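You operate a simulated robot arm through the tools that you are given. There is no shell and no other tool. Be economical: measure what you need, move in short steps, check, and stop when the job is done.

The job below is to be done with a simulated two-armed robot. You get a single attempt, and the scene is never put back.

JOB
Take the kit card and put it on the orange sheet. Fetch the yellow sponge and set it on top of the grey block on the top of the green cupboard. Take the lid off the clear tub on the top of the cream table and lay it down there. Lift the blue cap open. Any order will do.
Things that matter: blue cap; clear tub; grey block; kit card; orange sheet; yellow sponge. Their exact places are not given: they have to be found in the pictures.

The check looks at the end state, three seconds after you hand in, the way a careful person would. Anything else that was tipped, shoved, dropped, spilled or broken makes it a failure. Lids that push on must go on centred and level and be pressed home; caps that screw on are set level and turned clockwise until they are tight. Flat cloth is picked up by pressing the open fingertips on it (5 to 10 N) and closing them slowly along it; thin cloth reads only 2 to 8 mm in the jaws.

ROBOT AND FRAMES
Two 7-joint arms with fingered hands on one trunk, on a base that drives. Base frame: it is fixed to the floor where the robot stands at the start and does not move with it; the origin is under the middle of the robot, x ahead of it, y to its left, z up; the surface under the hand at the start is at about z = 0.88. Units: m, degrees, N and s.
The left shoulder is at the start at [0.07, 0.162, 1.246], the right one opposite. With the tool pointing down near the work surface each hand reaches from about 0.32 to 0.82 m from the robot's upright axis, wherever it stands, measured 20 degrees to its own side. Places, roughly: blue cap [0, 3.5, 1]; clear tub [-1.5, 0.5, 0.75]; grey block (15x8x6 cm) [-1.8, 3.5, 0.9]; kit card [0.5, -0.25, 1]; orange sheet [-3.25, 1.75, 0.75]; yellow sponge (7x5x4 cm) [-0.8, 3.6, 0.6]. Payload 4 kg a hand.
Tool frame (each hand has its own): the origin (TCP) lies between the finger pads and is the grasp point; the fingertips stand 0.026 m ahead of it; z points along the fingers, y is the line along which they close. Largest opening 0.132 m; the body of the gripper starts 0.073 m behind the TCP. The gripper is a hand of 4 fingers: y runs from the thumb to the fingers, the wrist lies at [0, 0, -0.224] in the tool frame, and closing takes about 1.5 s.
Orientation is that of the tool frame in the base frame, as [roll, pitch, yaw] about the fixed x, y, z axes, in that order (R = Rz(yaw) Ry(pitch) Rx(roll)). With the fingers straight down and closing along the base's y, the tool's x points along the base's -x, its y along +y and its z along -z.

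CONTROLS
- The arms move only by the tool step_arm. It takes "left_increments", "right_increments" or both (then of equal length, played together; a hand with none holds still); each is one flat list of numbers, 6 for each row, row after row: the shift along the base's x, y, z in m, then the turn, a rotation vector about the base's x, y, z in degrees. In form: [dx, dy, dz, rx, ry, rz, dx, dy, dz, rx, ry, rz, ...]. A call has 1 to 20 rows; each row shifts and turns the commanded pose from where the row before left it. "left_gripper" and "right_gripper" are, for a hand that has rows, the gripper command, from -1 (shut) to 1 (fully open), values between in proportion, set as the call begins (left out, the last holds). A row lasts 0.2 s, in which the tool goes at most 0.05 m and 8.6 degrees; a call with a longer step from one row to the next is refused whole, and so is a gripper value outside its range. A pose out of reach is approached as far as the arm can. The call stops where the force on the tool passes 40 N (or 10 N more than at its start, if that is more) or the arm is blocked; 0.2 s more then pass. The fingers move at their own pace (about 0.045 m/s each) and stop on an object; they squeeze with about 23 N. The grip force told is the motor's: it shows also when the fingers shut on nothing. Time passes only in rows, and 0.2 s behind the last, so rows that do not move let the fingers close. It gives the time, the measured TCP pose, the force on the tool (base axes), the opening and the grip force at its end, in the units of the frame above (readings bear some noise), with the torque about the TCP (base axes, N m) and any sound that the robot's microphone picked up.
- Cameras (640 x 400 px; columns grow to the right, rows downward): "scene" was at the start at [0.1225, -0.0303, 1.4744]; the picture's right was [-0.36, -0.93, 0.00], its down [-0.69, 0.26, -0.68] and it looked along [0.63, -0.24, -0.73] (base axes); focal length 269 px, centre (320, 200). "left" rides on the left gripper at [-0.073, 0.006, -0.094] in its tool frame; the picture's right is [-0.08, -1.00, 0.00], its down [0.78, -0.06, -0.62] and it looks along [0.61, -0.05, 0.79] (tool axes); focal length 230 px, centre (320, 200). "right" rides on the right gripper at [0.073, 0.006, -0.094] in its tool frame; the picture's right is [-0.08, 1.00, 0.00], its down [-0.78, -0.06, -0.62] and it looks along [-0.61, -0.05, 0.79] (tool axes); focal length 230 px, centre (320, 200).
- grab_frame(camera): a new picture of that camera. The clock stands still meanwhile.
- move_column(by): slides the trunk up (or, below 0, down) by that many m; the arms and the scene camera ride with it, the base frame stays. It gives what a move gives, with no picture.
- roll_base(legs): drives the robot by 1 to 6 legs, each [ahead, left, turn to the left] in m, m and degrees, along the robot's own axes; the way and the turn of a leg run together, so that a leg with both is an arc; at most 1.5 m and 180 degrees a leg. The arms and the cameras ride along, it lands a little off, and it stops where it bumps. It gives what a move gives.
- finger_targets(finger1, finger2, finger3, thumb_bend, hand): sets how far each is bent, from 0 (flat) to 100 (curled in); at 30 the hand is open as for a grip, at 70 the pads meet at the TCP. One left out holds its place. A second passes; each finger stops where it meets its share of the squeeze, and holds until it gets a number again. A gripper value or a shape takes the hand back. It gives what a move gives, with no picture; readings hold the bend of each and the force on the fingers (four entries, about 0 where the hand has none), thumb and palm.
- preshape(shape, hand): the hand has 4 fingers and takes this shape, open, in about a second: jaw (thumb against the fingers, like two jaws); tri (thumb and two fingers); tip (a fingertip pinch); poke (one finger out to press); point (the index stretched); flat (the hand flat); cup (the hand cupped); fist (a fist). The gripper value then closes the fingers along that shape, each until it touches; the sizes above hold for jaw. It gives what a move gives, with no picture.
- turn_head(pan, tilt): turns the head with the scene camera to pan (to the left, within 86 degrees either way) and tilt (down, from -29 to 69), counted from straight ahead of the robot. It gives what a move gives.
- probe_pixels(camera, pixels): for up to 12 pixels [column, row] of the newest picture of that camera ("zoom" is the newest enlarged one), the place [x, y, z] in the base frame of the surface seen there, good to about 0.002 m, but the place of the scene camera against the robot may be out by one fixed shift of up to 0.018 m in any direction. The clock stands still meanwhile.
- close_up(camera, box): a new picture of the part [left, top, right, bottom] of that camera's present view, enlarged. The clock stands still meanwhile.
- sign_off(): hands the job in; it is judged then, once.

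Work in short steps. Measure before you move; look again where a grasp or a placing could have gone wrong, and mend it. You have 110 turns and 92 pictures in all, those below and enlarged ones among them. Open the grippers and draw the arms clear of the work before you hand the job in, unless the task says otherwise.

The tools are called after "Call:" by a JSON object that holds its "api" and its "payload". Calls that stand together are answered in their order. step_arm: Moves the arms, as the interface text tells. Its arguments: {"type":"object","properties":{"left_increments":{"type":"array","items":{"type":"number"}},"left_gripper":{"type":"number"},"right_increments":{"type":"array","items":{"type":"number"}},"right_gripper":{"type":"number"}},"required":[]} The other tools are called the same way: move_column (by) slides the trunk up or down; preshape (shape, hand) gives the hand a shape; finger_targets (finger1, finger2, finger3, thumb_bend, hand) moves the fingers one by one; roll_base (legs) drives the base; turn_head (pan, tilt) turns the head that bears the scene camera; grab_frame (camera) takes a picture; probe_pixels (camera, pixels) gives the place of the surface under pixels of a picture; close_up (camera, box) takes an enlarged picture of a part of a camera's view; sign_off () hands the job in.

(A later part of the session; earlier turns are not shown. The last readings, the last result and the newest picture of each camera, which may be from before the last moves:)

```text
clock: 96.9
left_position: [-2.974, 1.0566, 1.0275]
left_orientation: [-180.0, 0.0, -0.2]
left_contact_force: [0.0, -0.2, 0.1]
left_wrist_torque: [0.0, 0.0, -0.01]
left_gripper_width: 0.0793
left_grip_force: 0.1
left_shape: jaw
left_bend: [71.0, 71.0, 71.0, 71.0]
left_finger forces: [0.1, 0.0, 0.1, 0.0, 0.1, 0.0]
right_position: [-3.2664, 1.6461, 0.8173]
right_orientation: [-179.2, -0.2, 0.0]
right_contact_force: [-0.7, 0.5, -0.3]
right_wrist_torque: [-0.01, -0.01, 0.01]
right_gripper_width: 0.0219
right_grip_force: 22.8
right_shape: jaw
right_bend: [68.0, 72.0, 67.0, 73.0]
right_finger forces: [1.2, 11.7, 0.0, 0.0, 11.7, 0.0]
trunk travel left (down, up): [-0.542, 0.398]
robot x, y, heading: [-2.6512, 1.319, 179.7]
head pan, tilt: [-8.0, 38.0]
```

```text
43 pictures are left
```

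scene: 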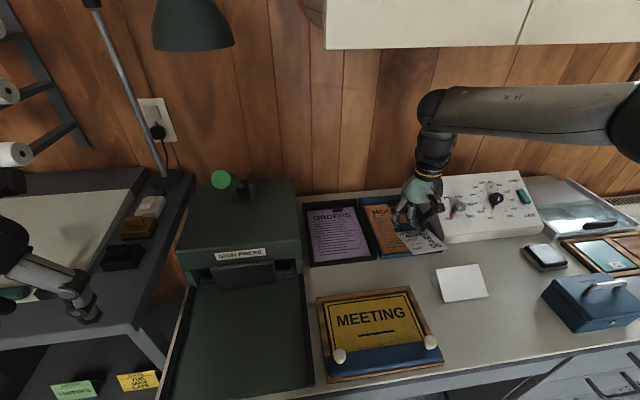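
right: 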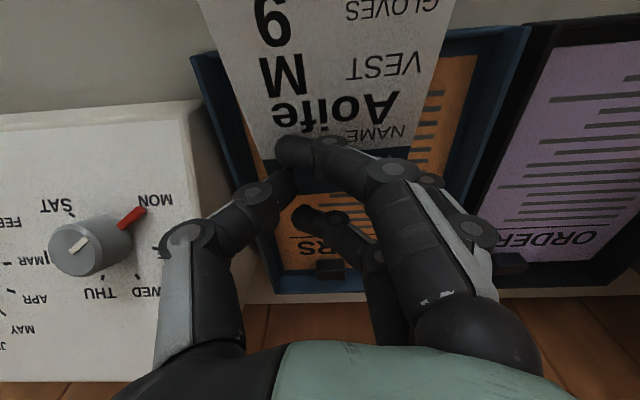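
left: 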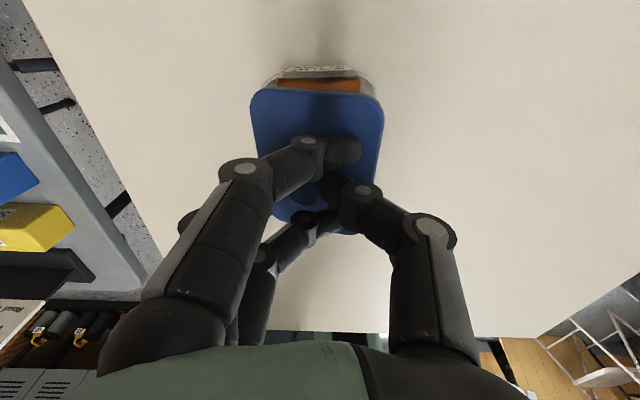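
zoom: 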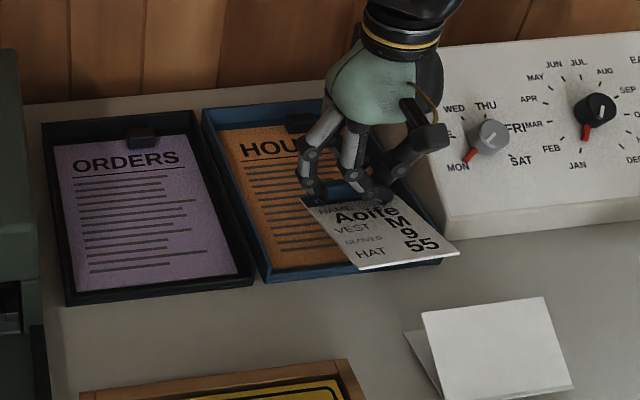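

The job sign got knocked (now at (460,283)); I'll mend it afterwards. First I move the card in to x≈−3.335 and see.

Call:
{"api": "step_arm", "payload": {"right_increments": [-0.02, 0, 0.008, 0, 0, 0, -0.03, -0.004, 0, 0, 0, 0, -0.019, -0.004, 0, 0, 0, 0, 0, 0, 0, 0, 0, 0]}}

Call:
{"api": "grab_frame", "payload": {"camera": "right"}}

Call:
{"api": "close_up", "payload": {"camera": "scene", "box": [300, 160, 500, 300]}}

```text
clock: 97.9
left_position: [-2.9743, 1.0573, 1.0262]
left_orientation: [-179.9, 0.0, -0.2]
left_contact_force: [-0.2, 0.1, -0.6]
left_wrist_torque: [0.0, 0.0, 0.04]
left_gripper_width: 0.0791
left_grip_force: 0.1
left_shape: jaw
left_bend: [71.0, 71.0, 71.0, 71.0]
left_finger forces: [0.1, 0.0, 0.0, 0.0, 0.0, 0.0]
right_position: [-3.2837, 1.6506, 0.8281]
right_orientation: [-179.2, 0.1, 0.1]
right_contact_force: [0.8, 0.4, 0.1]
right_wrist_torque: [-0.01, 0.0, 0.02]
right_gripper_width: 0.0218
right_grip_force: 23.0
right_shape: jaw
right_bend: [68.0, 72.0, 67.0, 73.0]
right_finger forces: [1.1, 11.7, 0.1, 0.0, 11.7, 0.0]
right hand out of reach, approached as far as the arm can: row 1, 2, 3
trunk travel left (down, up): [-0.542, 0.398]
robot x, y, heading: [-2.6527, 1.3162, 179.8]
head pan, tilt: [-8.0, 38.0]
```

```text
42 pictures are left
```

right: 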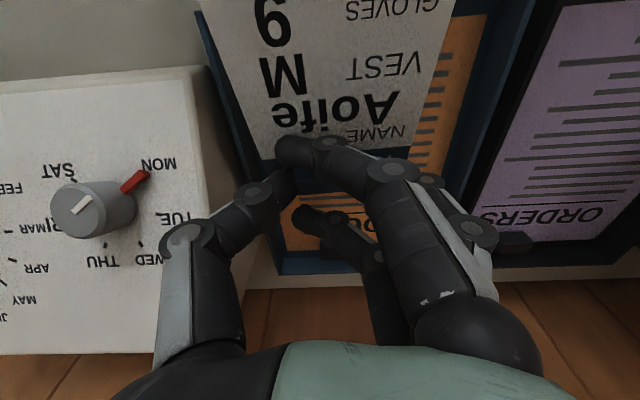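

```text
2.86 times, centred on (400, 230) of scene
```

zoom: 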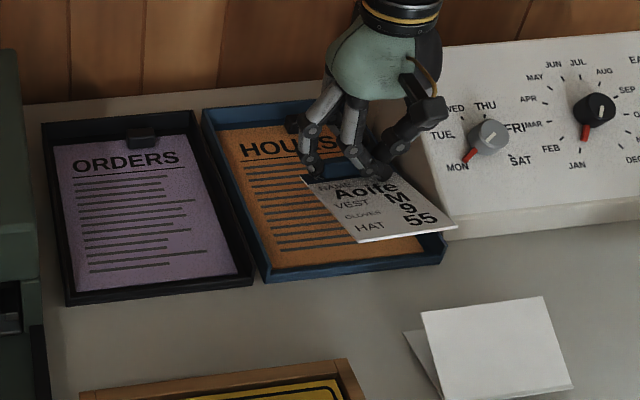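

Truly reach-limited here. I raise the left hand a bit and creep the base forward 0.055 m, which carries the card to its place.

Call:
{"api": "step_arm", "payload": {"left_increments": [0.01, 0, 0.03, 0, 0, 0, 0.01, 0, 0.03, 0, 0, 0]}}

Call:
{"api": "roll_base", "payload": {"legs": [[0.055, 0.01, 0]]}}

Call:
{"api": "close_up", "payload": {"camera": "scene", "box": [300, 160, 500, 300]}}

```text
clock: 98.5
left_position: [-2.9668, 1.0875, 1.0606]
left_orientation: [180.0, 0.0, -0.2]
left_contact_force: [-0.3, -0.1, -0.7]
left_wrist_torque: [0.0, 0.0, 0.0]
left_gripper_width: 0.0796
left_grip_force: 0.0
left_shape: jaw
left_bend: [71.0, 71.0, 71.0, 71.0]
left_finger forces: [0.0, 0.0, 0.0, 0.0, 0.0, 0.0]
left hand out of reach, approached as far as the arm can: row 1, 2
right_position: [-3.2839, 1.653, 0.8283]
right_orientation: [-179.2, 0.0, 0.1]
right_contact_force: [-0.1, -0.7, 0.1]
right_wrist_torque: [-0.04, -0.01, -0.02]
right_gripper_width: 0.0219
right_grip_force: 22.4
right_shape: jaw
right_bend: [68.0, 72.0, 67.0, 73.0]
right_finger forces: [1.1, 11.7, 0.0, 0.0, 11.7, 0.1]
trunk travel left (down, up): [-0.542, 0.398]
robot x, y, heading: [-2.6485, 1.3175, 179.7]
head pan, tilt: [-8.0, 38.0]
```

```text
clock: 99.4
left_position: [-3.0219, 1.0758, 1.0596]
left_orientation: [180.0, -0.1, -0.2]
left_contact_force: [0.2, -0.2, 0.1]
left_wrist_torque: [-0.02, -0.02, 0.03]
left_gripper_width: 0.0792
left_grip_force: 0.0
left_shape: jaw
left_bend: [71.0, 71.0, 71.0, 71.0]
left_finger forces: [0.0, 0.0, 0.0, 0.1, 0.0, 0.0]
right_position: [-3.339, 1.6416, 0.8274]
right_orientation: [-179.1, 0.1, 0.0]
right_contact_force: [0.4, -0.3, 0.2]
right_wrist_torque: [0.0, -0.02, -0.02]
right_gripper_width: 0.022
right_grip_force: 23.2
right_shape: jaw
right_bend: [68.0, 72.0, 67.0, 73.0]
right_finger forces: [1.0, 11.6, 0.1, 0.0, 11.7, 0.1]
trunk travel left (down, up): [-0.542, 0.398]
robot x, y, heading: [-2.7065, 1.3092, 179.9]
head pan, tilt: [-8.0, 38.0]
```

```text
2.86 times, centred on (400, 230) of scene
```

zoom: 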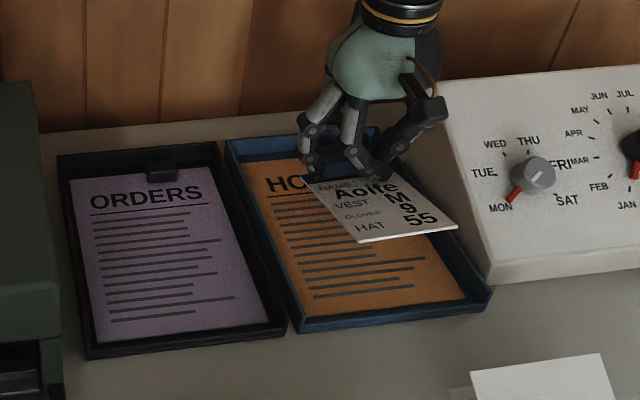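

The card is above the sheet. I lower it until contact.

Call:
{"api": "step_arm", "payload": {"right_increments": [0.004, -0.008, -0.015, 0, 0, 0, 0, 0, -0.012, 0, 0, 0, 0, 0, -0.005, 0, 0, 0, 0, 0, -0.004, 0, 0, 0, 0, 0, 0, 0, 0, 0]}}

Call:
{"api": "close_up", "payload": {"camera": "scene", "box": [300, 160, 500, 300]}}

```text
clock: 100.6
left_position: [-3.0211, 1.0756, 1.06]
left_orientation: [180.0, 0.1, -0.2]
left_contact_force: [0.5, -0.5, 0.2]
left_wrist_torque: [-0.01, 0.02, -0.01]
left_gripper_width: 0.079
left_grip_force: 0.0
left_shape: jaw
left_bend: [71.0, 71.0, 71.0, 71.0]
left_finger forces: [0.1, 0.0, 0.0, 0.0, 0.1, 0.0]
right_position: [-3.3315, 1.6333, 0.7928]
right_orientation: [-179.4, 0.2, 0.2]
right_contact_force: [0.0, 0.5, -0.4]
right_wrist_torque: [0.02, 0.0, 0.03]
right_gripper_width: 0.0219
right_grip_force: 22.9
right_shape: jaw
right_bend: [68.0, 72.0, 67.0, 73.0]
right_finger forces: [1.0, 11.7, 0.0, 0.1, 11.8, 0.1]
right hand out of reach, approached as far as the arm can: row 4
trunk travel left (down, up): [-0.542, 0.398]
robot x, y, heading: [-2.7071, 1.3063, 180.0]
head pan, tilt: [-8.0, 38.0]
```

```text
2.86 times, centred on (400, 230) of scene
```

zoom: 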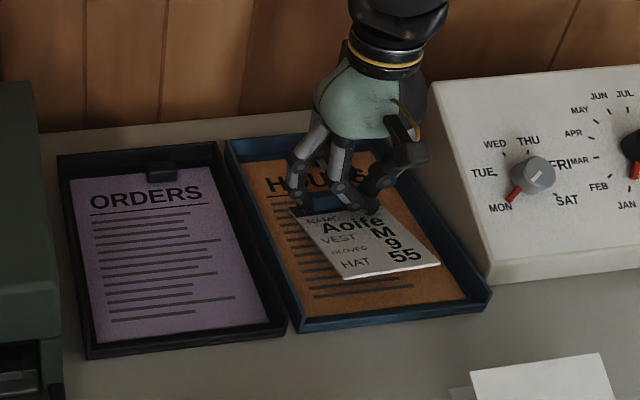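

Call:
{"api": "step_arm", "payload": {"right_increments": [0.003, 0, -0.003, 0, 0, 0, 0.002, 0, -0.003, 0, 0, 0, 0.0, 0, -0.003, 0, 0, 0, 0, 0, 0, 0, 0, 0]}}

```text
clock: 101.6
left_position: [-3.0201, 1.0762, 1.0612]
left_orientation: [-179.9, 0.1, -0.2]
left_contact_force: [0.4, -0.5, -0.9]
left_wrist_torque: [-0.01, -0.01, 0.01]
left_gripper_width: 0.0793
left_grip_force: 0.0
left_shape: jaw
left_bend: [71.0, 71.0, 71.0, 71.0]
left_finger forces: [0.1, 0.0, 0.1, 0.0, 0.0, 0.0]
right_position: [-3.3265, 1.6344, 0.7863]
right_orientation: [-179.2, 0.2, 0.1]
right_contact_force: [-0.6, 0.1, 14.8]
right_wrist_torque: [-0.63, -0.02, 0.01]
right_gripper_width: 0.021
right_grip_force: 22.9
right_shape: jaw
right_bend: [67.0, 73.0, 67.0, 73.0]
right_finger forces: [0.0, 21.6, 0.1, 0.0, 12.9, 0.1]
trunk travel left (down, up): [-0.542, 0.398]
robot x, y, heading: [-2.7091, 1.3086, 179.9]
head pan, tilt: [-8.0, 38.0]
```

Contact at z≈0.786. I ease up 3 mm, open the hand moderately and rise.

Call:
{"api": "step_arm", "payload": {"right_increments": [0, 0, 0.003, 0, 0, 0, 0, 0, 0, 0, 0, 0, 0, 0, 0, 0, 0, 0, 0, 0, 0, 0, 0, 0, 0, 0, 0.01, 0, 0, 0, 0, 0, 0.015, 0, 0, 0, 0, 0, 0.02, 0, 0, 0], "right_gripper": 0.1}}

Call:
{"api": "close_up", "payload": {"camera": "scene", "box": [300, 160, 560, 340]}}

Call:
{"api": "grab_frame", "payload": {"camera": "right"}}

```text
clock: 103.2
left_position: [-3.0209, 1.0767, 1.0605]
left_orientation: [-180.0, 0.0, -0.1]
left_contact_force: [-0.1, 0.2, 0.6]
left_wrist_torque: [-0.03, 0.02, 0.0]
left_gripper_width: 0.0792
left_grip_force: 0.1
left_shape: jaw
left_bend: [71.0, 71.0, 71.0, 71.0]
left_finger forces: [0.0, 0.0, 0.0, 0.0, 0.1, 0.0]
right_position: [-3.3266, 1.6342, 0.8315]
right_orientation: [-179.2, 0.0, 0.1]
right_contact_force: [0.2, 0.0, -1.0]
right_wrist_torque: [0.0, 0.01, 0.03]
right_gripper_width: 0.0721
right_grip_force: 0.1
right_shape: jaw
right_bend: [72.0, 72.0, 72.0, 70.0]
right_finger forces: [0.0, 0.0, 0.1, 0.0, 0.1, 0.0]
trunk travel left (down, up): [-0.542, 0.398]
robot x, y, heading: [-2.7055, 1.3046, 179.9]
head pan, tilt: [-8.0, 38.0]
```

```text
2.22 times, centred on (430, 250) of scene
```

zoom: 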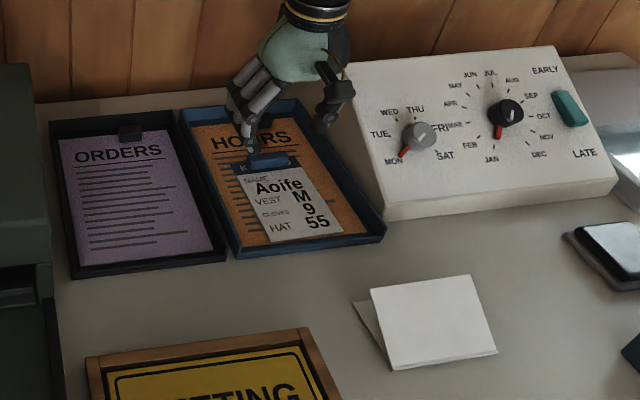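

```text
37 pictures are left
```

right: 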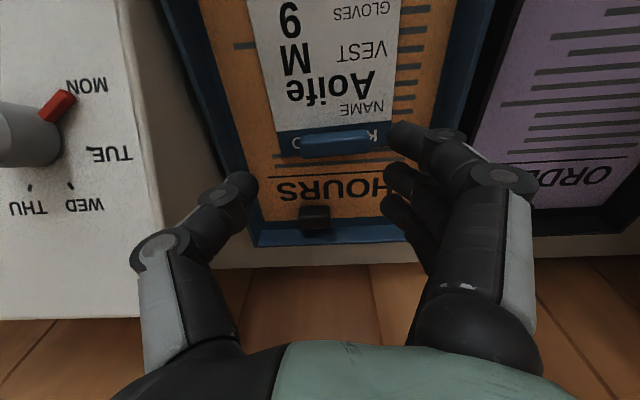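

The card lies well on the orange sheet. Now the knocked sign: I probe it to understand its pose.

Call:
{"api": "probe_pixels", "payload": {"camera": "zoom", "pixels": [[372, 290], [470, 277], [495, 352], [395, 368], [433, 320], [357, 304], [375, 345], [384, 362], [360, 315], [340, 330]]}}

Call:
{"api": "close_up", "payload": {"camera": "scene", "box": [420, 270, 520, 340]}}

```text
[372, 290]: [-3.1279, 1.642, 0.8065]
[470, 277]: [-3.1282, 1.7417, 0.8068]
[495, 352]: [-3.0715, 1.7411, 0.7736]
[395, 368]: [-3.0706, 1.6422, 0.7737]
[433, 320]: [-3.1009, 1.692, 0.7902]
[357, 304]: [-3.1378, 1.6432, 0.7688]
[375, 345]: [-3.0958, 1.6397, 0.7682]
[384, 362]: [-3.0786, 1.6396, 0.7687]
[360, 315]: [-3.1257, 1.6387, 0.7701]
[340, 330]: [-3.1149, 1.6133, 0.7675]
```

```text
5.71 times, centred on (470, 305) of scene
```

zoom: 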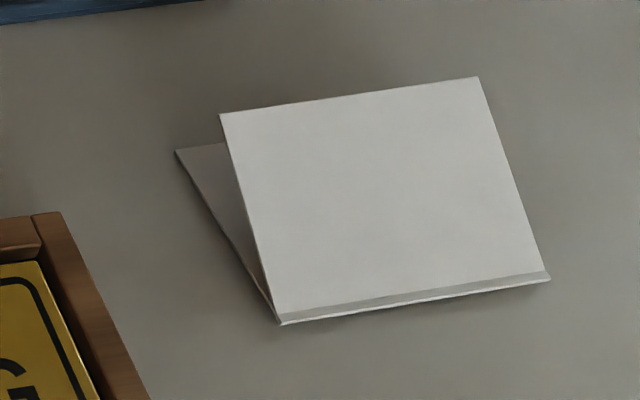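

The sign has tipped forward: ridge at x≈−3.07, text face down, V opening to −x. I must set it upright (pivot about its foot edge at x≈−3.138). I withdraw the right hand, rise, and test how far it can pitch.

Call:
{"api": "step_arm", "payload": {"right_increments": [0.03, 0, 0, 0, 0, 0, 0.04, 0, 0, 0, 0, 0, 0.04, 0, 0, 0, 0, 0, 0.04, 0, 0.02, 0, 0, 0, 0.04, 0.02, 0.03, 0, 0, 0, 0.02, 0.03, 0.03, 0, 0, 0, 0, 0.02, 0.03, 0, 0, 0, 0, 0, 0, 0, 8, 0, 0, 0, 0, 0, 8, 0, 0, 0, 0, 0, 8, 0, 0, 0, 0, 0, 8, 0, 0, 0, 0, 0, 8, 0, 0, 0, 0, 0, 8, 0, 0, 0, 0, 0, 2, 0, 0, 0, 0, 0, 0, 0], "right_gripper": 0.9}}

Call:
{"api": "grab_frame", "payload": {"camera": "scene"}}

```text
refused: row 5 steps farther than a row can; nothing moved
```

```text
35 pictures are left
```

scene: 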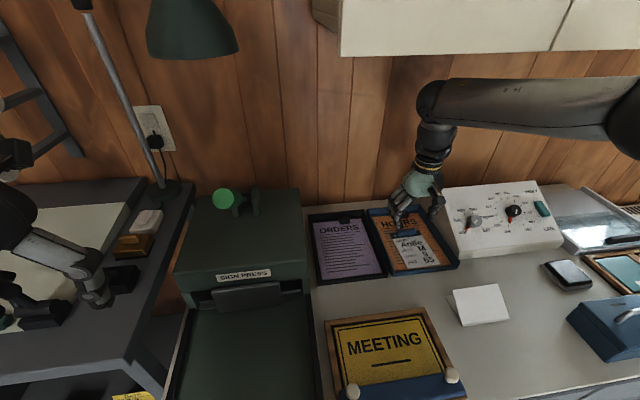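

Refused for one overlong row; I resend with smaller steps.

Call:
{"api": "step_arm", "payload": {"right_increments": [0.03, 0, 0, 0, 0, 0, 0.04, 0, 0, 0, 0, 0, 0.04, 0, 0, 0, 0, 0, 0.04, 0, 0.02, 0, 0, 0, 0.03, 0.02, 0.03, 0, 0, 0, 0.02, 0.025, 0.03, 0, 0, 0, 0.01, 0.02, 0.03, 0, 0, 0, 0, 0, 0, 0, 8, 0, 0, 0, 0, 0, 8, 0, 0, 0, 0, 0, 8, 0, 0, 0, 0, 0, 8, 0, 0, 0, 0, 0, 8, 0, 0, 0, 0, 0, 8, 0, 0, 0, 0, 0, 2, 0, 0, 0, 0, 0, 0, 0], "right_gripper": 0.9}}

```text
clock: 106.4
left_position: [-3.0214, 1.0759, 1.0612]
left_orientation: [-180.0, 0.1, -0.2]
left_contact_force: [-0.2, -0.4, 1.0]
left_wrist_torque: [0.0, 0.0, 0.01]
left_gripper_width: 0.0793
left_grip_force: 0.1
left_shape: jaw
left_bend: [71.0, 71.0, 71.0, 71.0]
left_finger forces: [0.0, 0.0, 0.0, 0.0, 0.0, 0.0]
right_position: [-3.1386, 1.7131, 0.9575]
right_orientation: [-179.2, 42.1, -1.7]
right_contact_force: [0.3, -0.1, 0.4]
right_wrist_torque: [0.0, -0.01, -0.01]
right_gripper_width: 0.1252
right_grip_force: 0.1
right_shape: jaw
right_bend: [40.0, 40.0, 40.0, 37.0]
right_finger forces: [0.0, 0.0, 0.0, 0.1, 0.0, 0.1]
right hand out of reach, approached as far as the arm can: row 12, 13, 14
trunk travel left (down, up): [-0.542, 0.398]
robot x, y, heading: [-2.7076, 1.303, 179.9]
head pan, tilt: [-8.0, 38.0]
```

Forward pitch reaches about 42°. Now I test the backward pitch.

Call:
{"api": "step_arm", "payload": {"right_increments": [0, 0, 0, 0, -8, 0, 0, 0, 0, 0, -8, 0, 0, 0, 0, 0, -8, 0, 0, 0, 0, 0, -8, 0, 0, 0, 0, 0, -8, 0, 0, 0, 0, 0, -8, 0, 0, 0, 0, 0, -8, 0, 0, 0, 0, 0, -8, 0, 0, 0, 0, 0, -8, 0, 0, 0, 0, 0, -8, 0, 0, 0, 0, 0, -8, 0, 0, 0, 0, 0, -8, 0, 0, 0, 0, 0, 0, 0]}}

```text
clock: 109.2
left_position: [-3.0232, 1.0761, 1.0594]
left_orientation: [179.9, -0.2, -0.1]
left_contact_force: [0.4, 0.0, -0.1]
left_wrist_torque: [0.02, -0.05, -0.01]
left_gripper_width: 0.0793
left_grip_force: 0.0
left_shape: jaw
left_bend: [71.0, 71.0, 71.0, 71.0]
left_finger forces: [0.0, 0.1, 0.0, 0.1, 0.0, 0.0]
right_position: [-3.0277, 1.7166, 0.8522]
right_orientation: [-175.2, -45.9, -3.1]
right_contact_force: [0.7, 0.0, 0.0]
right_wrist_torque: [0.03, -0.02, -0.02]
right_gripper_width: 0.1257
right_grip_force: 0.1
right_shape: jaw
right_bend: [40.0, 40.0, 40.0, 37.0]
right_finger forces: [0.1, 0.0, 0.1, 0.0, 0.0, 0.1]
right hand out of reach, approached as far as the arm can: row 1, 2, 9, 10, 11, 12
trunk travel left (down, up): [-0.542, 0.398]
robot x, y, heading: [-2.7058, 1.3068, 180.1]
head pan, tilt: [-8.0, 38.0]
```

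The wrist can pitch +42°…−46°, about 88°, just enough for the sign to settle upright. I back the base 0.05, pitch forward to +42°, and check with the right camera.

Call:
{"api": "roll_base", "payload": {"legs": [[-0.05, 0, 0]]}}

Call:
{"api": "step_arm", "payload": {"right_increments": [0, 0, 0, 0, 8, 0, 0, 0, 0, 0, 8, 0, 0, 0, 0, 0, 8, 0, 0, 0, 0, 0, 8, 0, 0, 0, 0, 0, 8, 0, 0, 0, 0, 0, 8, 0, 0, 0, 0, 0, 8, 0, 0, 0, 0, 0, 8, 0, 0, 0, 0, 0, 8, 0, 0, 0, 0, 0, 8, 0, 0, 0, 0, 0, 8, 0, 0, 0, 0, 0, 0, 0], "right_gripper": 1}}

Call:
{"api": "grab_frame", "payload": {"camera": "right"}}

```text
clock: 110.1
left_position: [-2.9718, 1.0766, 1.0598]
left_orientation: [-180.0, 0.1, -0.2]
left_contact_force: [1.0, -0.7, -0.8]
left_wrist_torque: [-0.01, 0.0, -0.01]
left_gripper_width: 0.0792
left_grip_force: 0.2
left_shape: jaw
left_bend: [71.0, 71.0, 71.0, 71.0]
left_finger forces: [0.1, 0.0, 0.0, 0.1, 0.0, 0.1]
right_position: [-2.9753, 1.7173, 0.8527]
right_orientation: [-175.3, -45.8, -3.0]
right_contact_force: [0.2, 0.2, 0.5]
right_wrist_torque: [-0.02, -0.01, 0.04]
right_gripper_width: 0.1252
right_grip_force: 0.1
right_shape: jaw
right_bend: [40.0, 40.0, 40.0, 37.0]
right_finger forces: [0.0, 0.0, 0.1, 0.1, 0.0, 0.0]
trunk travel left (down, up): [-0.542, 0.398]
robot x, y, heading: [-2.6571, 1.3086, 179.7]
head pan, tilt: [-8.0, 38.0]
```

```text
clock: 112.7
left_position: [-2.9715, 1.0754, 1.0594]
left_orientation: [-180.0, -0.1, -0.2]
left_contact_force: [0.3, 0.1, -0.4]
left_wrist_torque: [-0.02, -0.02, 0.01]
left_gripper_width: 0.079
left_grip_force: 0.0
left_shape: jaw
left_bend: [71.0, 71.0, 71.0, 71.0]
left_finger forces: [0.0, 0.0, 0.0, 0.0, 0.0, 0.1]
right_position: [-2.9976, 1.7533, 0.8671]
right_orientation: [-178.6, 17.6, -3.3]
right_contact_force: [0.1, 0.2, 0.0]
right_wrist_torque: [0.01, -0.03, -0.03]
right_gripper_width: 0.1317
right_grip_force: 0.1
right_shape: jaw
right_bend: [30.0, 30.0, 30.0, 30.0]
right_finger forces: [0.0, 0.0, 0.0, 0.0, 0.1, 0.0]
right hand out of reach, approached as far as the arm can: row 7, 8, 9, 10, 11
trunk travel left (down, up): [-0.542, 0.398]
robot x, y, heading: [-2.6554, 1.3114, 179.6]
head pan, tilt: [-8.0, 38.0]
```

```text
34 pictures are left
```

right: 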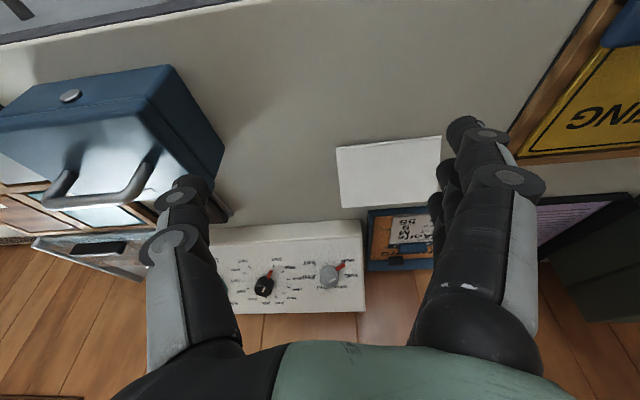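

The target drifted near the robot. I move up, toward −y/−x, then pitch forward again.

Call:
{"api": "step_arm", "payload": {"right_increments": [0, -0.03, 0.03, 0, 0, 0, -0.02, -0.022, 0.02, 0, 0, 3, -0.04, 0, 0, 0, 0, 0, -0.04, 0, 0, 0, 0, 0, 0, 0, 0, 0, 8, 0, 0, 0, 0, 0, 8, 0, 0, 0, 0, 0, 8, 0, 0, 0, 0, 0, 0, 0]}}

```text
clock: 114.5
left_position: [-2.973, 1.0774, 1.0599]
left_orientation: [-179.9, 0.0, -0.2]
left_contact_force: [0.4, 0.3, -0.5]
left_wrist_torque: [0.01, 0.01, -0.01]
left_gripper_width: 0.0791
left_grip_force: 0.0
left_shape: jaw
left_bend: [71.0, 71.0, 71.0, 71.0]
left_finger forces: [0.1, 0.0, 0.0, 0.0, 0.0, 0.0]
right_position: [-3.0962, 1.7153, 0.91]
right_orientation: [-179.3, 39.0, -2.1]
right_contact_force: [0.2, 0.4, 0.1]
right_wrist_torque: [0.02, -0.01, 0.01]
right_gripper_width: 0.1317
right_grip_force: 0.0
right_shape: jaw
right_bend: [30.0, 30.0, 30.0, 30.0]
right_finger forces: [0.0, 0.1, 0.1, 0.0, 0.1, 0.0]
right hand out of reach, approached as far as the arm can: row 1, 7
trunk travel left (down, up): [-0.542, 0.398]
robot x, y, heading: [-2.6555, 1.3027, 179.9]
head pan, tilt: [-8.0, 38.0]
```

Good. I correct y and yaw, descend part way and check.

Call:
{"api": "step_arm", "payload": {"right_increments": [0, -0.014, -0.02, 0, 1, 2, 0, 0, -0.03, 0, 1, 0, 0, 0, -0.03, 0, 0, 0, 0, 0, 0, 0, 0, 0]}}

Call:
{"api": "grab_frame", "payload": {"camera": "right"}}

Call:
{"api": "close_up", "payload": {"camera": "scene", "box": [380, 170, 580, 310]}}

```text
clock: 115.5
left_position: [-2.9707, 1.0764, 1.0603]
left_orientation: [179.9, -0.1, -0.2]
left_contact_force: [-1.3, -0.9, 0.0]
left_wrist_torque: [0.01, -0.04, -0.04]
left_gripper_width: 0.0792
left_grip_force: 0.1
left_shape: jaw
left_bend: [71.0, 71.0, 71.0, 71.0]
left_finger forces: [0.1, 0.1, 0.0, 0.0, 0.0, 0.0]
right_position: [-3.0967, 1.7162, 0.8492]
right_orientation: [-179.3, 40.0, -2.2]
right_contact_force: [-0.5, -0.1, -0.7]
right_wrist_torque: [0.03, 0.01, 0.0]
right_gripper_width: 0.132
right_grip_force: 0.2
right_shape: jaw
right_bend: [30.0, 30.0, 30.0, 30.0]
right_finger forces: [0.1, 0.1, 0.1, 0.1, 0.0, 0.0]
right hand out of reach, approached as far as the arm can: row 1
trunk travel left (down, up): [-0.542, 0.398]
robot x, y, heading: [-2.6559, 1.3063, 180.1]
head pan, tilt: [-8.0, 38.0]
```

```text
33 pictures are left
```

right: 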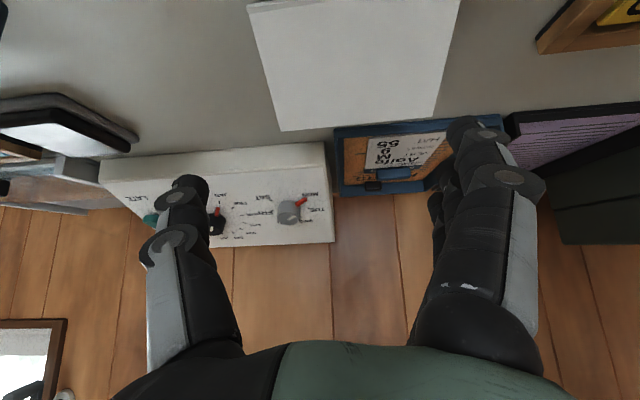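

```text
2.86 times, centred on (480, 240) of scene
```

zoom: 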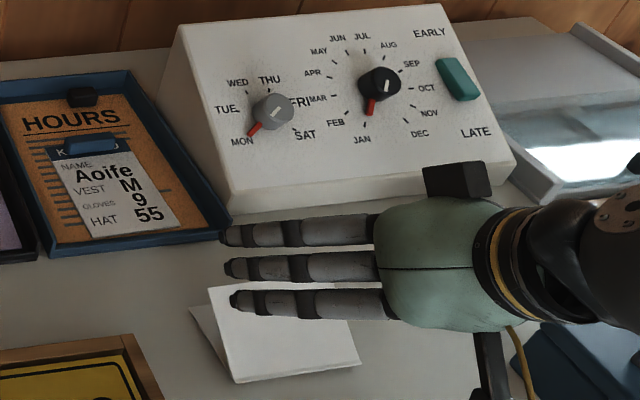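

Sign appears between the fingers. I probe its corners with the right camera to align.

Call:
{"api": "probe_pixels", "payload": {"camera": "right", "pixels": [[281, 127], [433, 114], [251, 12], [455, 8], [350, 60], [360, 118]]}}

```text
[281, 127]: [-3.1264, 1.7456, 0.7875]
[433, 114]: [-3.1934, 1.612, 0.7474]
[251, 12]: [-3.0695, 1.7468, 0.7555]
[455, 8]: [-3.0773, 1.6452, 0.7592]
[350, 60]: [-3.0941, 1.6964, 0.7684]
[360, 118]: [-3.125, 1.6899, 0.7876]
```

Sign centre is y≈1.698, so I need −0.018 in y. I shift without turning.

Call:
{"api": "step_arm", "payload": {"right_increments": [0, -0.01, 0, 0, 0, 0, 0, -0.01, 0, 0, 0, 0, 0, 0, 0, 0, 0, 0]}}

```text
clock: 116.3
left_position: [-2.9718, 1.0772, 1.0595]
left_orientation: [180.0, 0.0, -0.3]
left_contact_force: [-0.4, -0.2, 0.5]
left_wrist_torque: [0.04, 0.03, 0.02]
left_gripper_width: 0.0791
left_grip_force: 0.1
left_shape: jaw
left_bend: [71.0, 71.0, 71.0, 71.0]
left_finger forces: [0.1, 0.1, 0.0, 0.1, 0.1, 0.0]
right_position: [-3.0958, 1.705, 0.8487]
right_orientation: [-179.4, 39.9, -2.2]
right_contact_force: [0.7, -1.1, 0.9]
right_wrist_torque: [0.0, -0.03, -0.02]
right_gripper_width: 0.1319
right_grip_force: 0.1
right_shape: jaw
right_bend: [30.0, 30.0, 30.0, 30.0]
right_finger forces: [0.0, 0.0, 0.0, 0.0, 0.1, 0.0]
right hand out of reach, approached as far as the arm can: row 2
trunk travel left (down, up): [-0.542, 0.398]
robot x, y, heading: [-2.6556, 1.3076, 179.9]
head pan, tilt: [-8.0, 38.0]
```

Call:
{"api": "roll_base", "payload": {"legs": [[0, 0.02, 0]]}}

Call:
{"api": "step_arm", "payload": {"right_increments": [0, 0.012, 0, 0, 0, 2, 0, 0, -0.02, 0, 0, 0, 0, 0, 0, 0, 0, 0]}}

```text
clock: 117.1
left_position: [-2.973, 1.0589, 1.0608]
left_orientation: [179.9, 0.1, -0.3]
left_contact_force: [-0.4, -1.5, -0.7]
left_wrist_torque: [0.0, 0.01, 0.0]
left_gripper_width: 0.079
left_grip_force: 0.0
left_shape: jaw
left_bend: [71.0, 71.0, 71.0, 71.0]
left_finger forces: [0.1, 0.0, 0.1, 0.0, 0.0, 0.0]
right_position: [-3.0962, 1.6881, 0.8489]
right_orientation: [-179.5, 39.9, -2.3]
right_contact_force: [0.2, -0.1, 0.0]
right_wrist_torque: [-0.01, 0.02, 0.0]
right_gripper_width: 0.1319
right_grip_force: 0.0
right_shape: jaw
right_bend: [30.0, 30.0, 30.0, 30.0]
right_finger forces: [0.0, 0.0, 0.0, 0.0, 0.1, 0.1]
trunk travel left (down, up): [-0.542, 0.398]
robot x, y, heading: [-2.6577, 1.2913, 179.7]
head pan, tilt: [-8.0, 38.0]
```

```text
clock: 117.9
left_position: [-2.9715, 1.0562, 1.0616]
left_orientation: [180.0, 0.0, -0.3]
left_contact_force: [0.9, -0.4, -0.5]
left_wrist_torque: [-0.04, 0.02, 0.03]
left_gripper_width: 0.0795
left_grip_force: 0.2
left_shape: jaw
left_bend: [71.0, 71.0, 71.0, 71.0]
left_finger forces: [0.0, 0.0, 0.0, 0.1, 0.0, 0.0]
right_position: [-3.0962, 1.6986, 0.8287]
right_orientation: [-179.3, 39.9, -0.2]
right_contact_force: [-0.3, -0.1, 0.6]
right_wrist_torque: [-0.01, -0.01, 0.01]
right_gripper_width: 0.1319
right_grip_force: 0.0
right_shape: jaw
right_bend: [30.0, 30.0, 30.0, 30.0]
right_finger forces: [0.0, 0.1, 0.0, 0.0, 0.1, 0.0]
trunk travel left (down, up): [-0.542, 0.398]
robot x, y, heading: [-2.6602, 1.2882, 179.7]
head pan, tilt: [-8.0, 38.0]
```

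Aligned at y 1.699. Descend to z≈0.798.

Call:
{"api": "step_arm", "payload": {"right_increments": [0, 0, -0.015, 0, 0, 0, 0, 0, -0.01, 0, 0, 0, 0, 0, -0.005, 0, 0, 0, 0, 0, 0, 0, 0, 0]}}

Call:
{"api": "close_up", "payload": {"camera": "scene", "box": [380, 170, 580, 310]}}

```text
clock: 118.9
left_position: [-2.9715, 1.0556, 1.0593]
left_orientation: [-180.0, -0.1, -0.3]
left_contact_force: [-0.3, 0.1, 0.6]
left_wrist_torque: [0.02, 0.0, 0.0]
left_gripper_width: 0.0793
left_grip_force: 0.0
left_shape: jaw
left_bend: [71.0, 71.0, 71.0, 71.0]
left_finger forces: [0.1, 0.0, 0.0, 0.1, 0.1, 0.1]
right_position: [-3.0959, 1.6972, 0.7987]
right_orientation: [-179.4, 39.9, -0.2]
right_contact_force: [0.3, -0.1, 0.2]
right_wrist_torque: [0.01, -0.02, -0.02]
right_gripper_width: 0.1318
right_grip_force: 0.1
right_shape: jaw
right_bend: [30.0, 30.0, 30.0, 30.0]
right_finger forces: [0.0, 0.1, 0.1, 0.1, 0.1, 0.0]
trunk travel left (down, up): [-0.542, 0.398]
robot x, y, heading: [-2.6563, 1.2898, 179.8]
head pan, tilt: [-8.0, 38.0]
```

```text
2.86 times, centred on (480, 240) of scene
```

zoom: 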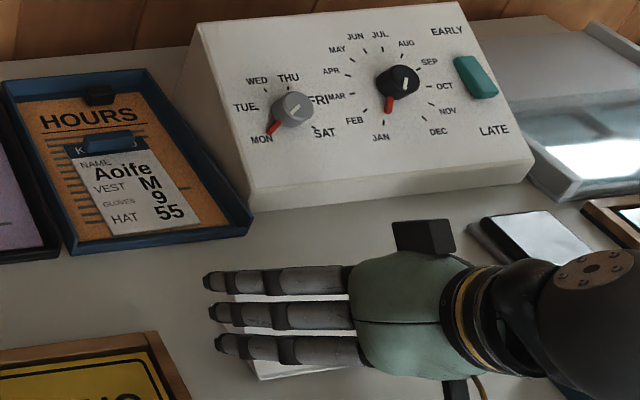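

Hand straddles the sign. I close gently on its ends.

Call:
{"api": "step_arm", "payload": {"right_increments": [0, 0, 0, 0, 0, 0, 0, 0, 0, 0, 0, 0, 0, 0, 0, 0, 0, 0, 0, 0, 0, 0, 0, 0, 0, 0, 0, 0, 0, 0, 0, 0, 0, 0, 0, 0], "right_gripper": 0.2}}

Call:
{"api": "grab_frame", "payload": {"camera": "right"}}

```text
clock: 120.3
left_position: [-2.971, 1.0558, 1.0601]
left_orientation: [-180.0, 0.0, -0.3]
left_contact_force: [0.1, 0.5, -0.2]
left_wrist_torque: [0.01, -0.02, 0.01]
left_gripper_width: 0.0794
left_grip_force: 0.1
left_shape: jaw
left_bend: [71.0, 71.0, 71.0, 71.0]
left_finger forces: [0.1, 0.1, 0.1, 0.0, 0.0, 0.1]
right_position: [-3.0962, 1.6981, 0.7998]
right_orientation: [-179.3, 39.9, -0.3]
right_contact_force: [-0.2, 0.5, -0.3]
right_wrist_torque: [0.0, 0.02, 0.02]
right_gripper_width: 0.0799
right_grip_force: 0.0
right_shape: jaw
right_bend: [71.0, 71.0, 71.0, 70.0]
right_finger forces: [0.1, 0.2, 0.0, 0.0, 0.1, 0.1]
trunk travel left (down, up): [-0.542, 0.398]
robot x, y, heading: [-2.6558, 1.2893, 179.8]
head pan, tilt: [-8.0, 38.0]
```

```text
30 pictures are left
```

right: 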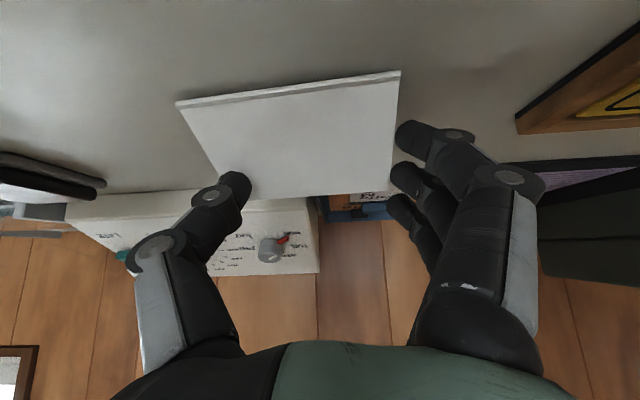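

The thumb went over the plate without gripping, so the hand is slightly high. I probe the sign, reopen, and lower.

Call:
{"api": "probe_pixels", "payload": {"camera": "right", "pixels": [[182, 107], [394, 76], [388, 185], [262, 196], [330, 192], [300, 140]]}}

Call:
{"api": "step_arm", "payload": {"right_increments": [0, 0, 0, 0, 0, 0, 0, 0, 0, 0, 0, 0, 0, 0, 0, 0, 0, 0, 0, 0, 0, 0, 0, 0, 0, 0, 0, 0, 0, 0, 0, 0, 0, 0, 0, 0], "right_gripper": 1}}

```text
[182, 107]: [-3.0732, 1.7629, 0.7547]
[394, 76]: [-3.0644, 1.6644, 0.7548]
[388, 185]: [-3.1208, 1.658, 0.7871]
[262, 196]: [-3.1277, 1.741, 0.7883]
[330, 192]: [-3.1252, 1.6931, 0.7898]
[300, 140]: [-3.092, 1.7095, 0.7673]
```

```text
clock: 121.7
left_position: [-2.9716, 1.0565, 1.0607]
left_orientation: [180.0, 0.0, -0.3]
left_contact_force: [-0.6, -0.7, -0.3]
left_wrist_torque: [0.01, 0.05, 0.01]
left_gripper_width: 0.0793
left_grip_force: 0.0
left_shape: jaw
left_bend: [71.0, 71.0, 71.0, 71.0]
left_finger forces: [0.0, 0.0, 0.0, 0.0, 0.0, 0.0]
right_position: [-3.0955, 1.6973, 0.8003]
right_orientation: [-179.4, 39.9, -0.3]
right_contact_force: [0.1, 0.8, -0.1]
right_wrist_torque: [-0.02, -0.04, -0.05]
right_gripper_width: 0.1318
right_grip_force: 0.1
right_shape: jaw
right_bend: [30.0, 30.0, 30.0, 30.0]
right_finger forces: [0.1, 0.1, 0.0, 0.0, 0.0, 0.0]
trunk travel left (down, up): [-0.542, 0.398]
robot x, y, heading: [-2.6576, 1.2896, 179.7]
head pan, tilt: [-8.0, 38.0]
```

The sign is now centred near y 1.711 and yawed about +5°. I match that and lower further, watching force.

Call:
{"api": "step_arm", "payload": {"right_increments": [0, 0.013, 0, 0, 0, 5, 0, 0, -0.005, 0, 0, 0, 0, 0, -0.005, 0, 0, 0, 0, 0, -0.004, 0, 0, 0, 0, 0, 0, 0, 0, 0]}}

Call:
{"api": "step_arm", "payload": {"right_increments": [0, 0, 0, 0, 0, 0, 0, 0, 0, 0, 0, 0, 0, 0, 0, 0, 0, 0, 0, 0, 0, 0, 0, 0, 0, 0, 0, 0, 0, 0, 0, 0, 0, 0, 0, 0], "right_gripper": 0.2}}

Call:
{"api": "grab_frame", "payload": {"camera": "right"}}

```text
clock: 122.9
left_position: [-2.9719, 1.0574, 1.0598]
left_orientation: [180.0, 0.1, -0.3]
left_contact_force: [0.1, -0.3, 0.2]
left_wrist_torque: [0.05, -0.01, 0.04]
left_gripper_width: 0.079
left_grip_force: 0.1
left_shape: jaw
left_bend: [71.0, 71.0, 71.0, 71.0]
left_finger forces: [0.0, 0.0, 0.1, 0.1, 0.0, 0.0]
right_position: [-3.0962, 1.7119, 0.7853]
right_orientation: [-179.2, 40.1, 4.8]
right_contact_force: [-0.8, 2.6, 8.3]
right_wrist_torque: [-0.6, -0.12, 0.0]
right_gripper_width: 0.1317
right_grip_force: 0.1
right_shape: jaw
right_bend: [30.0, 30.0, 30.0, 30.0]
right_finger forces: [8.8, 0.1, 0.1, 0.1, 0.1, 0.0]
trunk travel left (down, up): [-0.542, 0.398]
robot x, y, heading: [-2.6577, 1.2884, 179.9]
head pan, tilt: [-8.0, 38.0]
```

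```text
clock: 124.3
left_position: [-2.9701, 1.0558, 1.0607]
left_orientation: [-180.0, 0.1, -0.2]
left_contact_force: [0.5, 0.0, 0.1]
left_wrist_torque: [-0.01, -0.02, -0.01]
left_gripper_width: 0.0793
left_grip_force: 0.1
left_shape: jaw
left_bend: [71.0, 71.0, 71.0, 71.0]
left_finger forces: [0.0, 0.0, 0.0, 0.0, 0.1, 0.0]
right_position: [-3.0962, 1.7097, 0.7878]
right_orientation: [-179.3, 40.1, 4.9]
right_contact_force: [2.0, -4.9, 15.1]
right_wrist_torque: [-1.28, -0.27, 0.03]
right_gripper_width: 0.1037
right_grip_force: 23.2
right_shape: jaw
right_bend: [53.0, 62.0, 62.0, 59.0]
right_finger forces: [15.5, 9.1, 9.1, 0.0, 18.1, 0.0]
trunk travel left (down, up): [-0.542, 0.398]
robot x, y, heading: [-2.6546, 1.2873, 179.9]
head pan, tilt: [-8.0, 38.0]
```

```text
29 pictures are left
```

right: 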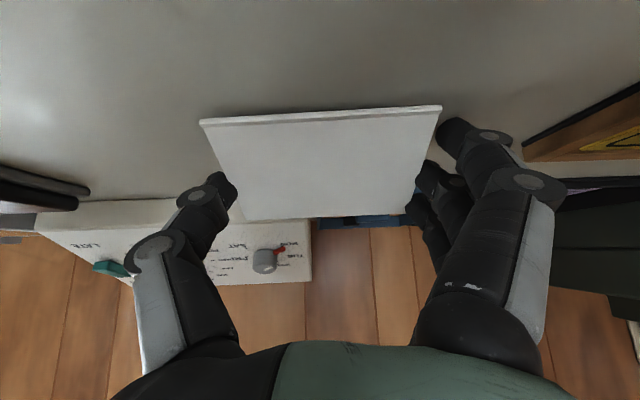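

The sign is gripped (0.104 m wide, 18 N). I lift it 6 cm and check.

Call:
{"api": "step_arm", "payload": {"right_increments": [0, 0, 0.01, 0, 0, 0, 0, 0, 0.02, 0, 0, 0, 0, 0, 0.03, 0, 0, 0, 0, 0, 0, 0, 0, 0]}}

Call:
{"api": "grab_frame", "payload": {"camera": "right"}}

```text
clock: 125.3
left_position: [-2.9712, 1.0565, 1.0598]
left_orientation: [180.0, 0.0, -0.2]
left_contact_force: [-0.7, -0.6, -0.4]
left_wrist_torque: [0.01, 0.0, 0.0]
left_gripper_width: 0.0792
left_grip_force: 0.0
left_shape: jaw
left_bend: [71.0, 71.0, 71.0, 71.0]
left_finger forces: [0.0, 0.1, 0.1, 0.0, 0.0, 0.0]
right_position: [-3.0971, 1.7106, 0.845]
right_orientation: [-179.3, 39.9, 4.8]
right_contact_force: [-0.1, -0.2, 0.3]
right_wrist_torque: [0.0, -0.01, -0.01]
right_gripper_width: 0.103
right_grip_force: 23.1
right_shape: jaw
right_bend: [57.0, 62.0, 62.0, 59.0]
right_finger forces: [5.0, 7.7, 8.0, 0.1, 20.7, 0.0]
trunk travel left (down, up): [-0.542, 0.398]
robot x, y, heading: [-2.6572, 1.2862, 180.0]
head pan, tilt: [-8.0, 38.0]
```

```text
28 pictures are left
```

right: 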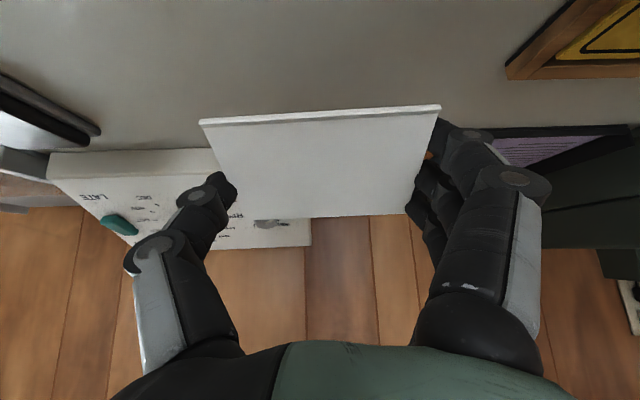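

Held firmly. I creep the base forward 0.06 and rotate the wrist backward at this height.

Call:
{"api": "roll_base", "payload": {"legs": [[0.06, 0, 0]]}}

Call:
{"api": "step_arm", "payload": {"right_increments": [0, 0, 0, 0, -8, 0, 0, 0, 0, 0, -8, 0, 0.005, 0, 0, 0, -8, 0, 0.005, 0, 0, 0, -8, 0, 0.005, 0, 0, 0, -8, 0, 0.005, 0, 0, 0, -8, 0, 0.005, 0, 0, 0, -8, 0, 0, 0, 0, 0, -8, 0, 0, 0, 0, 0, -8, 0, 0, 0, 0, 0, -8, 0, 0, 0, 0, 0, -8, 0, 0, 0, 0, 0, 0, 0]}}

Call:
{"api": "grab_frame", "payload": {"camera": "scene"}}

```text
clock: 126.3
left_position: [-3.033, 1.0569, 1.0615]
left_orientation: [179.9, 0.0, -0.2]
left_contact_force: [-0.2, 0.1, 0.1]
left_wrist_torque: [-0.01, -0.07, 0.01]
left_gripper_width: 0.079
left_grip_force: 0.0
left_shape: jaw
left_bend: [71.0, 71.0, 71.0, 71.0]
left_finger forces: [0.1, 0.0, 0.1, 0.0, 0.0, 0.0]
right_position: [-3.159, 1.7096, 0.8469]
right_orientation: [-179.4, 39.8, 4.8]
right_contact_force: [-0.5, 0.1, -0.6]
right_wrist_torque: [-0.02, -0.03, 0.03]
right_gripper_width: 0.1026
right_grip_force: 22.7
right_shape: jaw
right_bend: [57.0, 62.0, 62.0, 59.0]
right_finger forces: [5.1, 7.8, 7.9, 0.0, 20.7, 0.0]
trunk travel left (down, up): [-0.542, 0.398]
robot x, y, heading: [-2.7164, 1.2893, 179.8]
head pan, tilt: [-8.0, 38.0]
```

```text
clock: 128.9
left_position: [-3.0323, 1.0571, 1.0604]
left_orientation: [179.9, 0.0, -0.1]
left_contact_force: [-0.1, -0.8, 0.4]
left_wrist_torque: [0.02, -0.02, 0.02]
left_gripper_width: 0.0794
left_grip_force: 0.0
left_shape: jaw
left_bend: [71.0, 71.0, 71.0, 71.0]
left_finger forces: [0.1, 0.0, 0.0, 0.0, 0.0, 0.0]
right_position: [-3.0626, 1.7028, 0.809]
right_orientation: [173.3, -47.4, 5.5]
right_contact_force: [0.2, 0.2, 0.2]
right_wrist_torque: [0.02, -0.02, 0.0]
right_gripper_width: 0.1029
right_grip_force: 22.7
right_shape: jaw
right_bend: [57.0, 62.0, 62.0, 59.0]
right_finger forces: [5.1, 7.2, 7.2, 0.0, 19.3, 0.0]
right hand out of reach, approached as far as the arm can: row 10, 11
trunk travel left (down, up): [-0.542, 0.398]
robot x, y, heading: [-2.7142, 1.2898, 180.1]
head pan, tilt: [-8.0, 38.0]
```

```text
27 pictures are left
```

scene: 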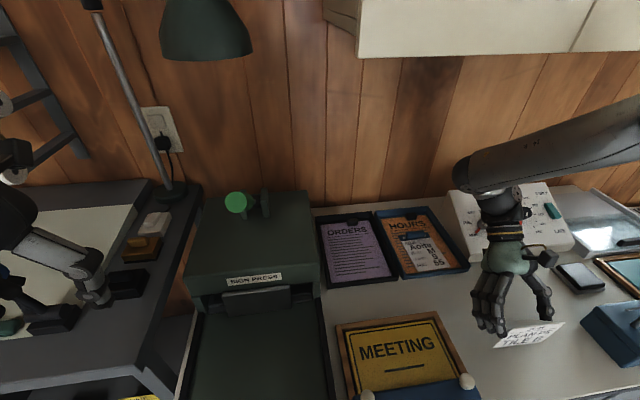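

Now the text faces the robot again: 87° achieved, with a 5° sideways tilt. I level it and lower toward contact.

Call:
{"api": "step_arm", "payload": {"right_increments": [0, 0, -0.003, 2.4, 0, 0, 0, 0, -0.003, 2.4, 0, 0, 0, 0, -0.003, 0, 0, 0, 0, 0, 0, 0, 0, 0]}}

Call:
{"api": "close_up", "payload": {"camera": "scene", "box": [430, 240, 610, 366]}}

```text
clock: 129.9
left_position: [-3.0327, 1.057, 1.062]
left_orientation: [-180.0, -0.1, -0.2]
left_contact_force: [-0.3, 0.2, 0.2]
left_wrist_torque: [0.0, 0.0, 0.03]
left_gripper_width: 0.0792
left_grip_force: 0.0
left_shape: jaw
left_bend: [71.0, 71.0, 71.0, 71.0]
left_finger forces: [0.0, 0.1, 0.0, 0.1, 0.0, 0.1]
right_position: [-3.0589, 1.7028, 0.7989]
right_orientation: [-179.5, -47.9, 0.3]
right_contact_force: [-0.1, -0.3, -0.4]
right_wrist_torque: [0.0, 0.01, -0.03]
right_gripper_width: 0.1027
right_grip_force: 23.1
right_shape: jaw
right_bend: [57.0, 62.0, 62.0, 59.0]
right_finger forces: [5.0, 7.2, 7.2, 0.0, 19.5, 0.0]
right hand out of reach, approached as far as the arm can: row 1
trunk travel left (down, up): [-0.542, 0.398]
robot x, y, heading: [-2.7175, 1.287, 179.9]
head pan, tilt: [-8.0, 38.0]
```

```text
3.17 times, centred on (520, 303) of scene
```

zoom: 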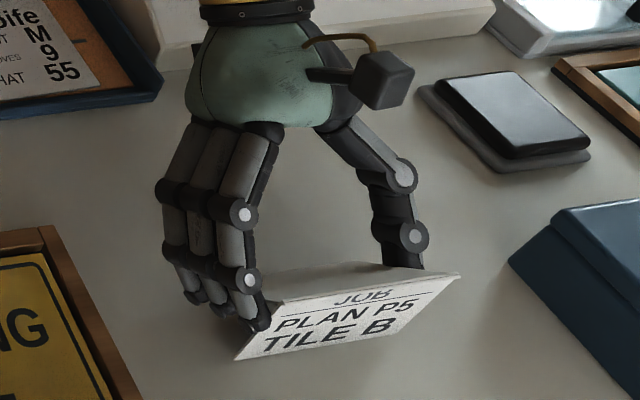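

Level now. I lower until contact is felt.

Call:
{"api": "step_arm", "payload": {"right_increments": [0, 0, -0.003, 0, 0, 0, 0, 0, -0.003, 0, 0, 0, 0, 0, -0.003, 0, 0, 0, 0, 0, 0, 0, 0, 0]}}

```text
clock: 130.9
left_position: [-3.0324, 1.056, 1.0605]
left_orientation: [180.0, 0.0, -0.2]
left_contact_force: [0.0, -1.1, 0.1]
left_wrist_torque: [-0.02, 0.0, 0.0]
left_gripper_width: 0.0794
left_grip_force: 0.2
left_shape: jaw
left_bend: [71.0, 71.0, 71.0, 71.0]
left_finger forces: [0.0, 0.1, 0.0, 0.0, 0.0, 0.1]
right_position: [-3.0585, 1.7013, 0.7907]
right_orientation: [-179.3, -48.0, 0.2]
right_contact_force: [-4.8, 1.4, 12.2]
right_wrist_torque: [-0.22, -0.27, -0.04]
right_gripper_width: 0.1025
right_grip_force: 23.0
right_shape: jaw
right_bend: [57.0, 63.0, 62.0, 59.0]
right_finger forces: [4.9, 7.8, 7.4, 0.1, 21.0, 0.0]
trunk travel left (down, up): [-0.542, 0.398]
robot x, y, heading: [-2.7189, 1.2883, 180.0]
head pan, tilt: [-8.0, 38.0]
```

Pressing here turns the sign the right way (foot is ahead of the pinch). I press a few mm more, then release slowly.

Call:
{"api": "step_arm", "payload": {"right_increments": [0, 0, -0.003, 0, 0, 0, 0, 0, -0.002, 0, 0, 0, 0, 0, 0, 0, 0, 0]}}

Call:
{"api": "close_up", "payload": {"camera": "scene", "box": [430, 240, 610, 366]}}

```text
clock: 131.7
left_position: [-3.0311, 1.0556, 1.0603]
left_orientation: [-179.8, 0.2, -0.2]
left_contact_force: [-0.8, -0.3, -0.1]
left_wrist_torque: [0.0, -0.01, 0.0]
left_gripper_width: 0.0794
left_grip_force: 0.1
left_shape: jaw
left_bend: [71.0, 71.0, 71.0, 71.0]
left_finger forces: [0.0, 0.1, 0.0, 0.1, 0.2, 0.0]
right_position: [-3.0589, 1.7009, 0.7883]
right_orientation: [-179.5, -48.0, 0.1]
right_contact_force: [0.6, 0.6, 24.4]
right_wrist_torque: [-1.05, -0.33, 0.14]
right_gripper_width: 0.102
right_grip_force: 22.8
right_shape: jaw
right_bend: [57.0, 63.0, 64.0, 59.0]
right_finger forces: [5.1, 8.2, 24.8, 0.0, 19.9, 0.1]
trunk travel left (down, up): [-0.542, 0.398]
robot x, y, heading: [-2.7216, 1.2925, 179.9]
head pan, tilt: [-8.0, 38.0]
stopped in row 3 (right hand): the force on the tool passed its limit at 41 N (the readings are from after the stop); the commanded pose is now the measured one
```

```text
3.17 times, centred on (520, 303) of scene
```

zoom: 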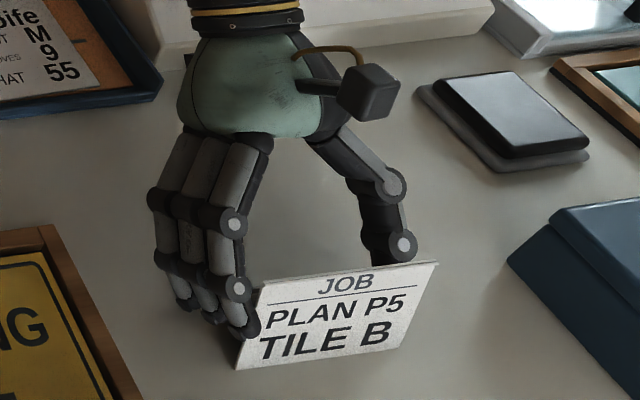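

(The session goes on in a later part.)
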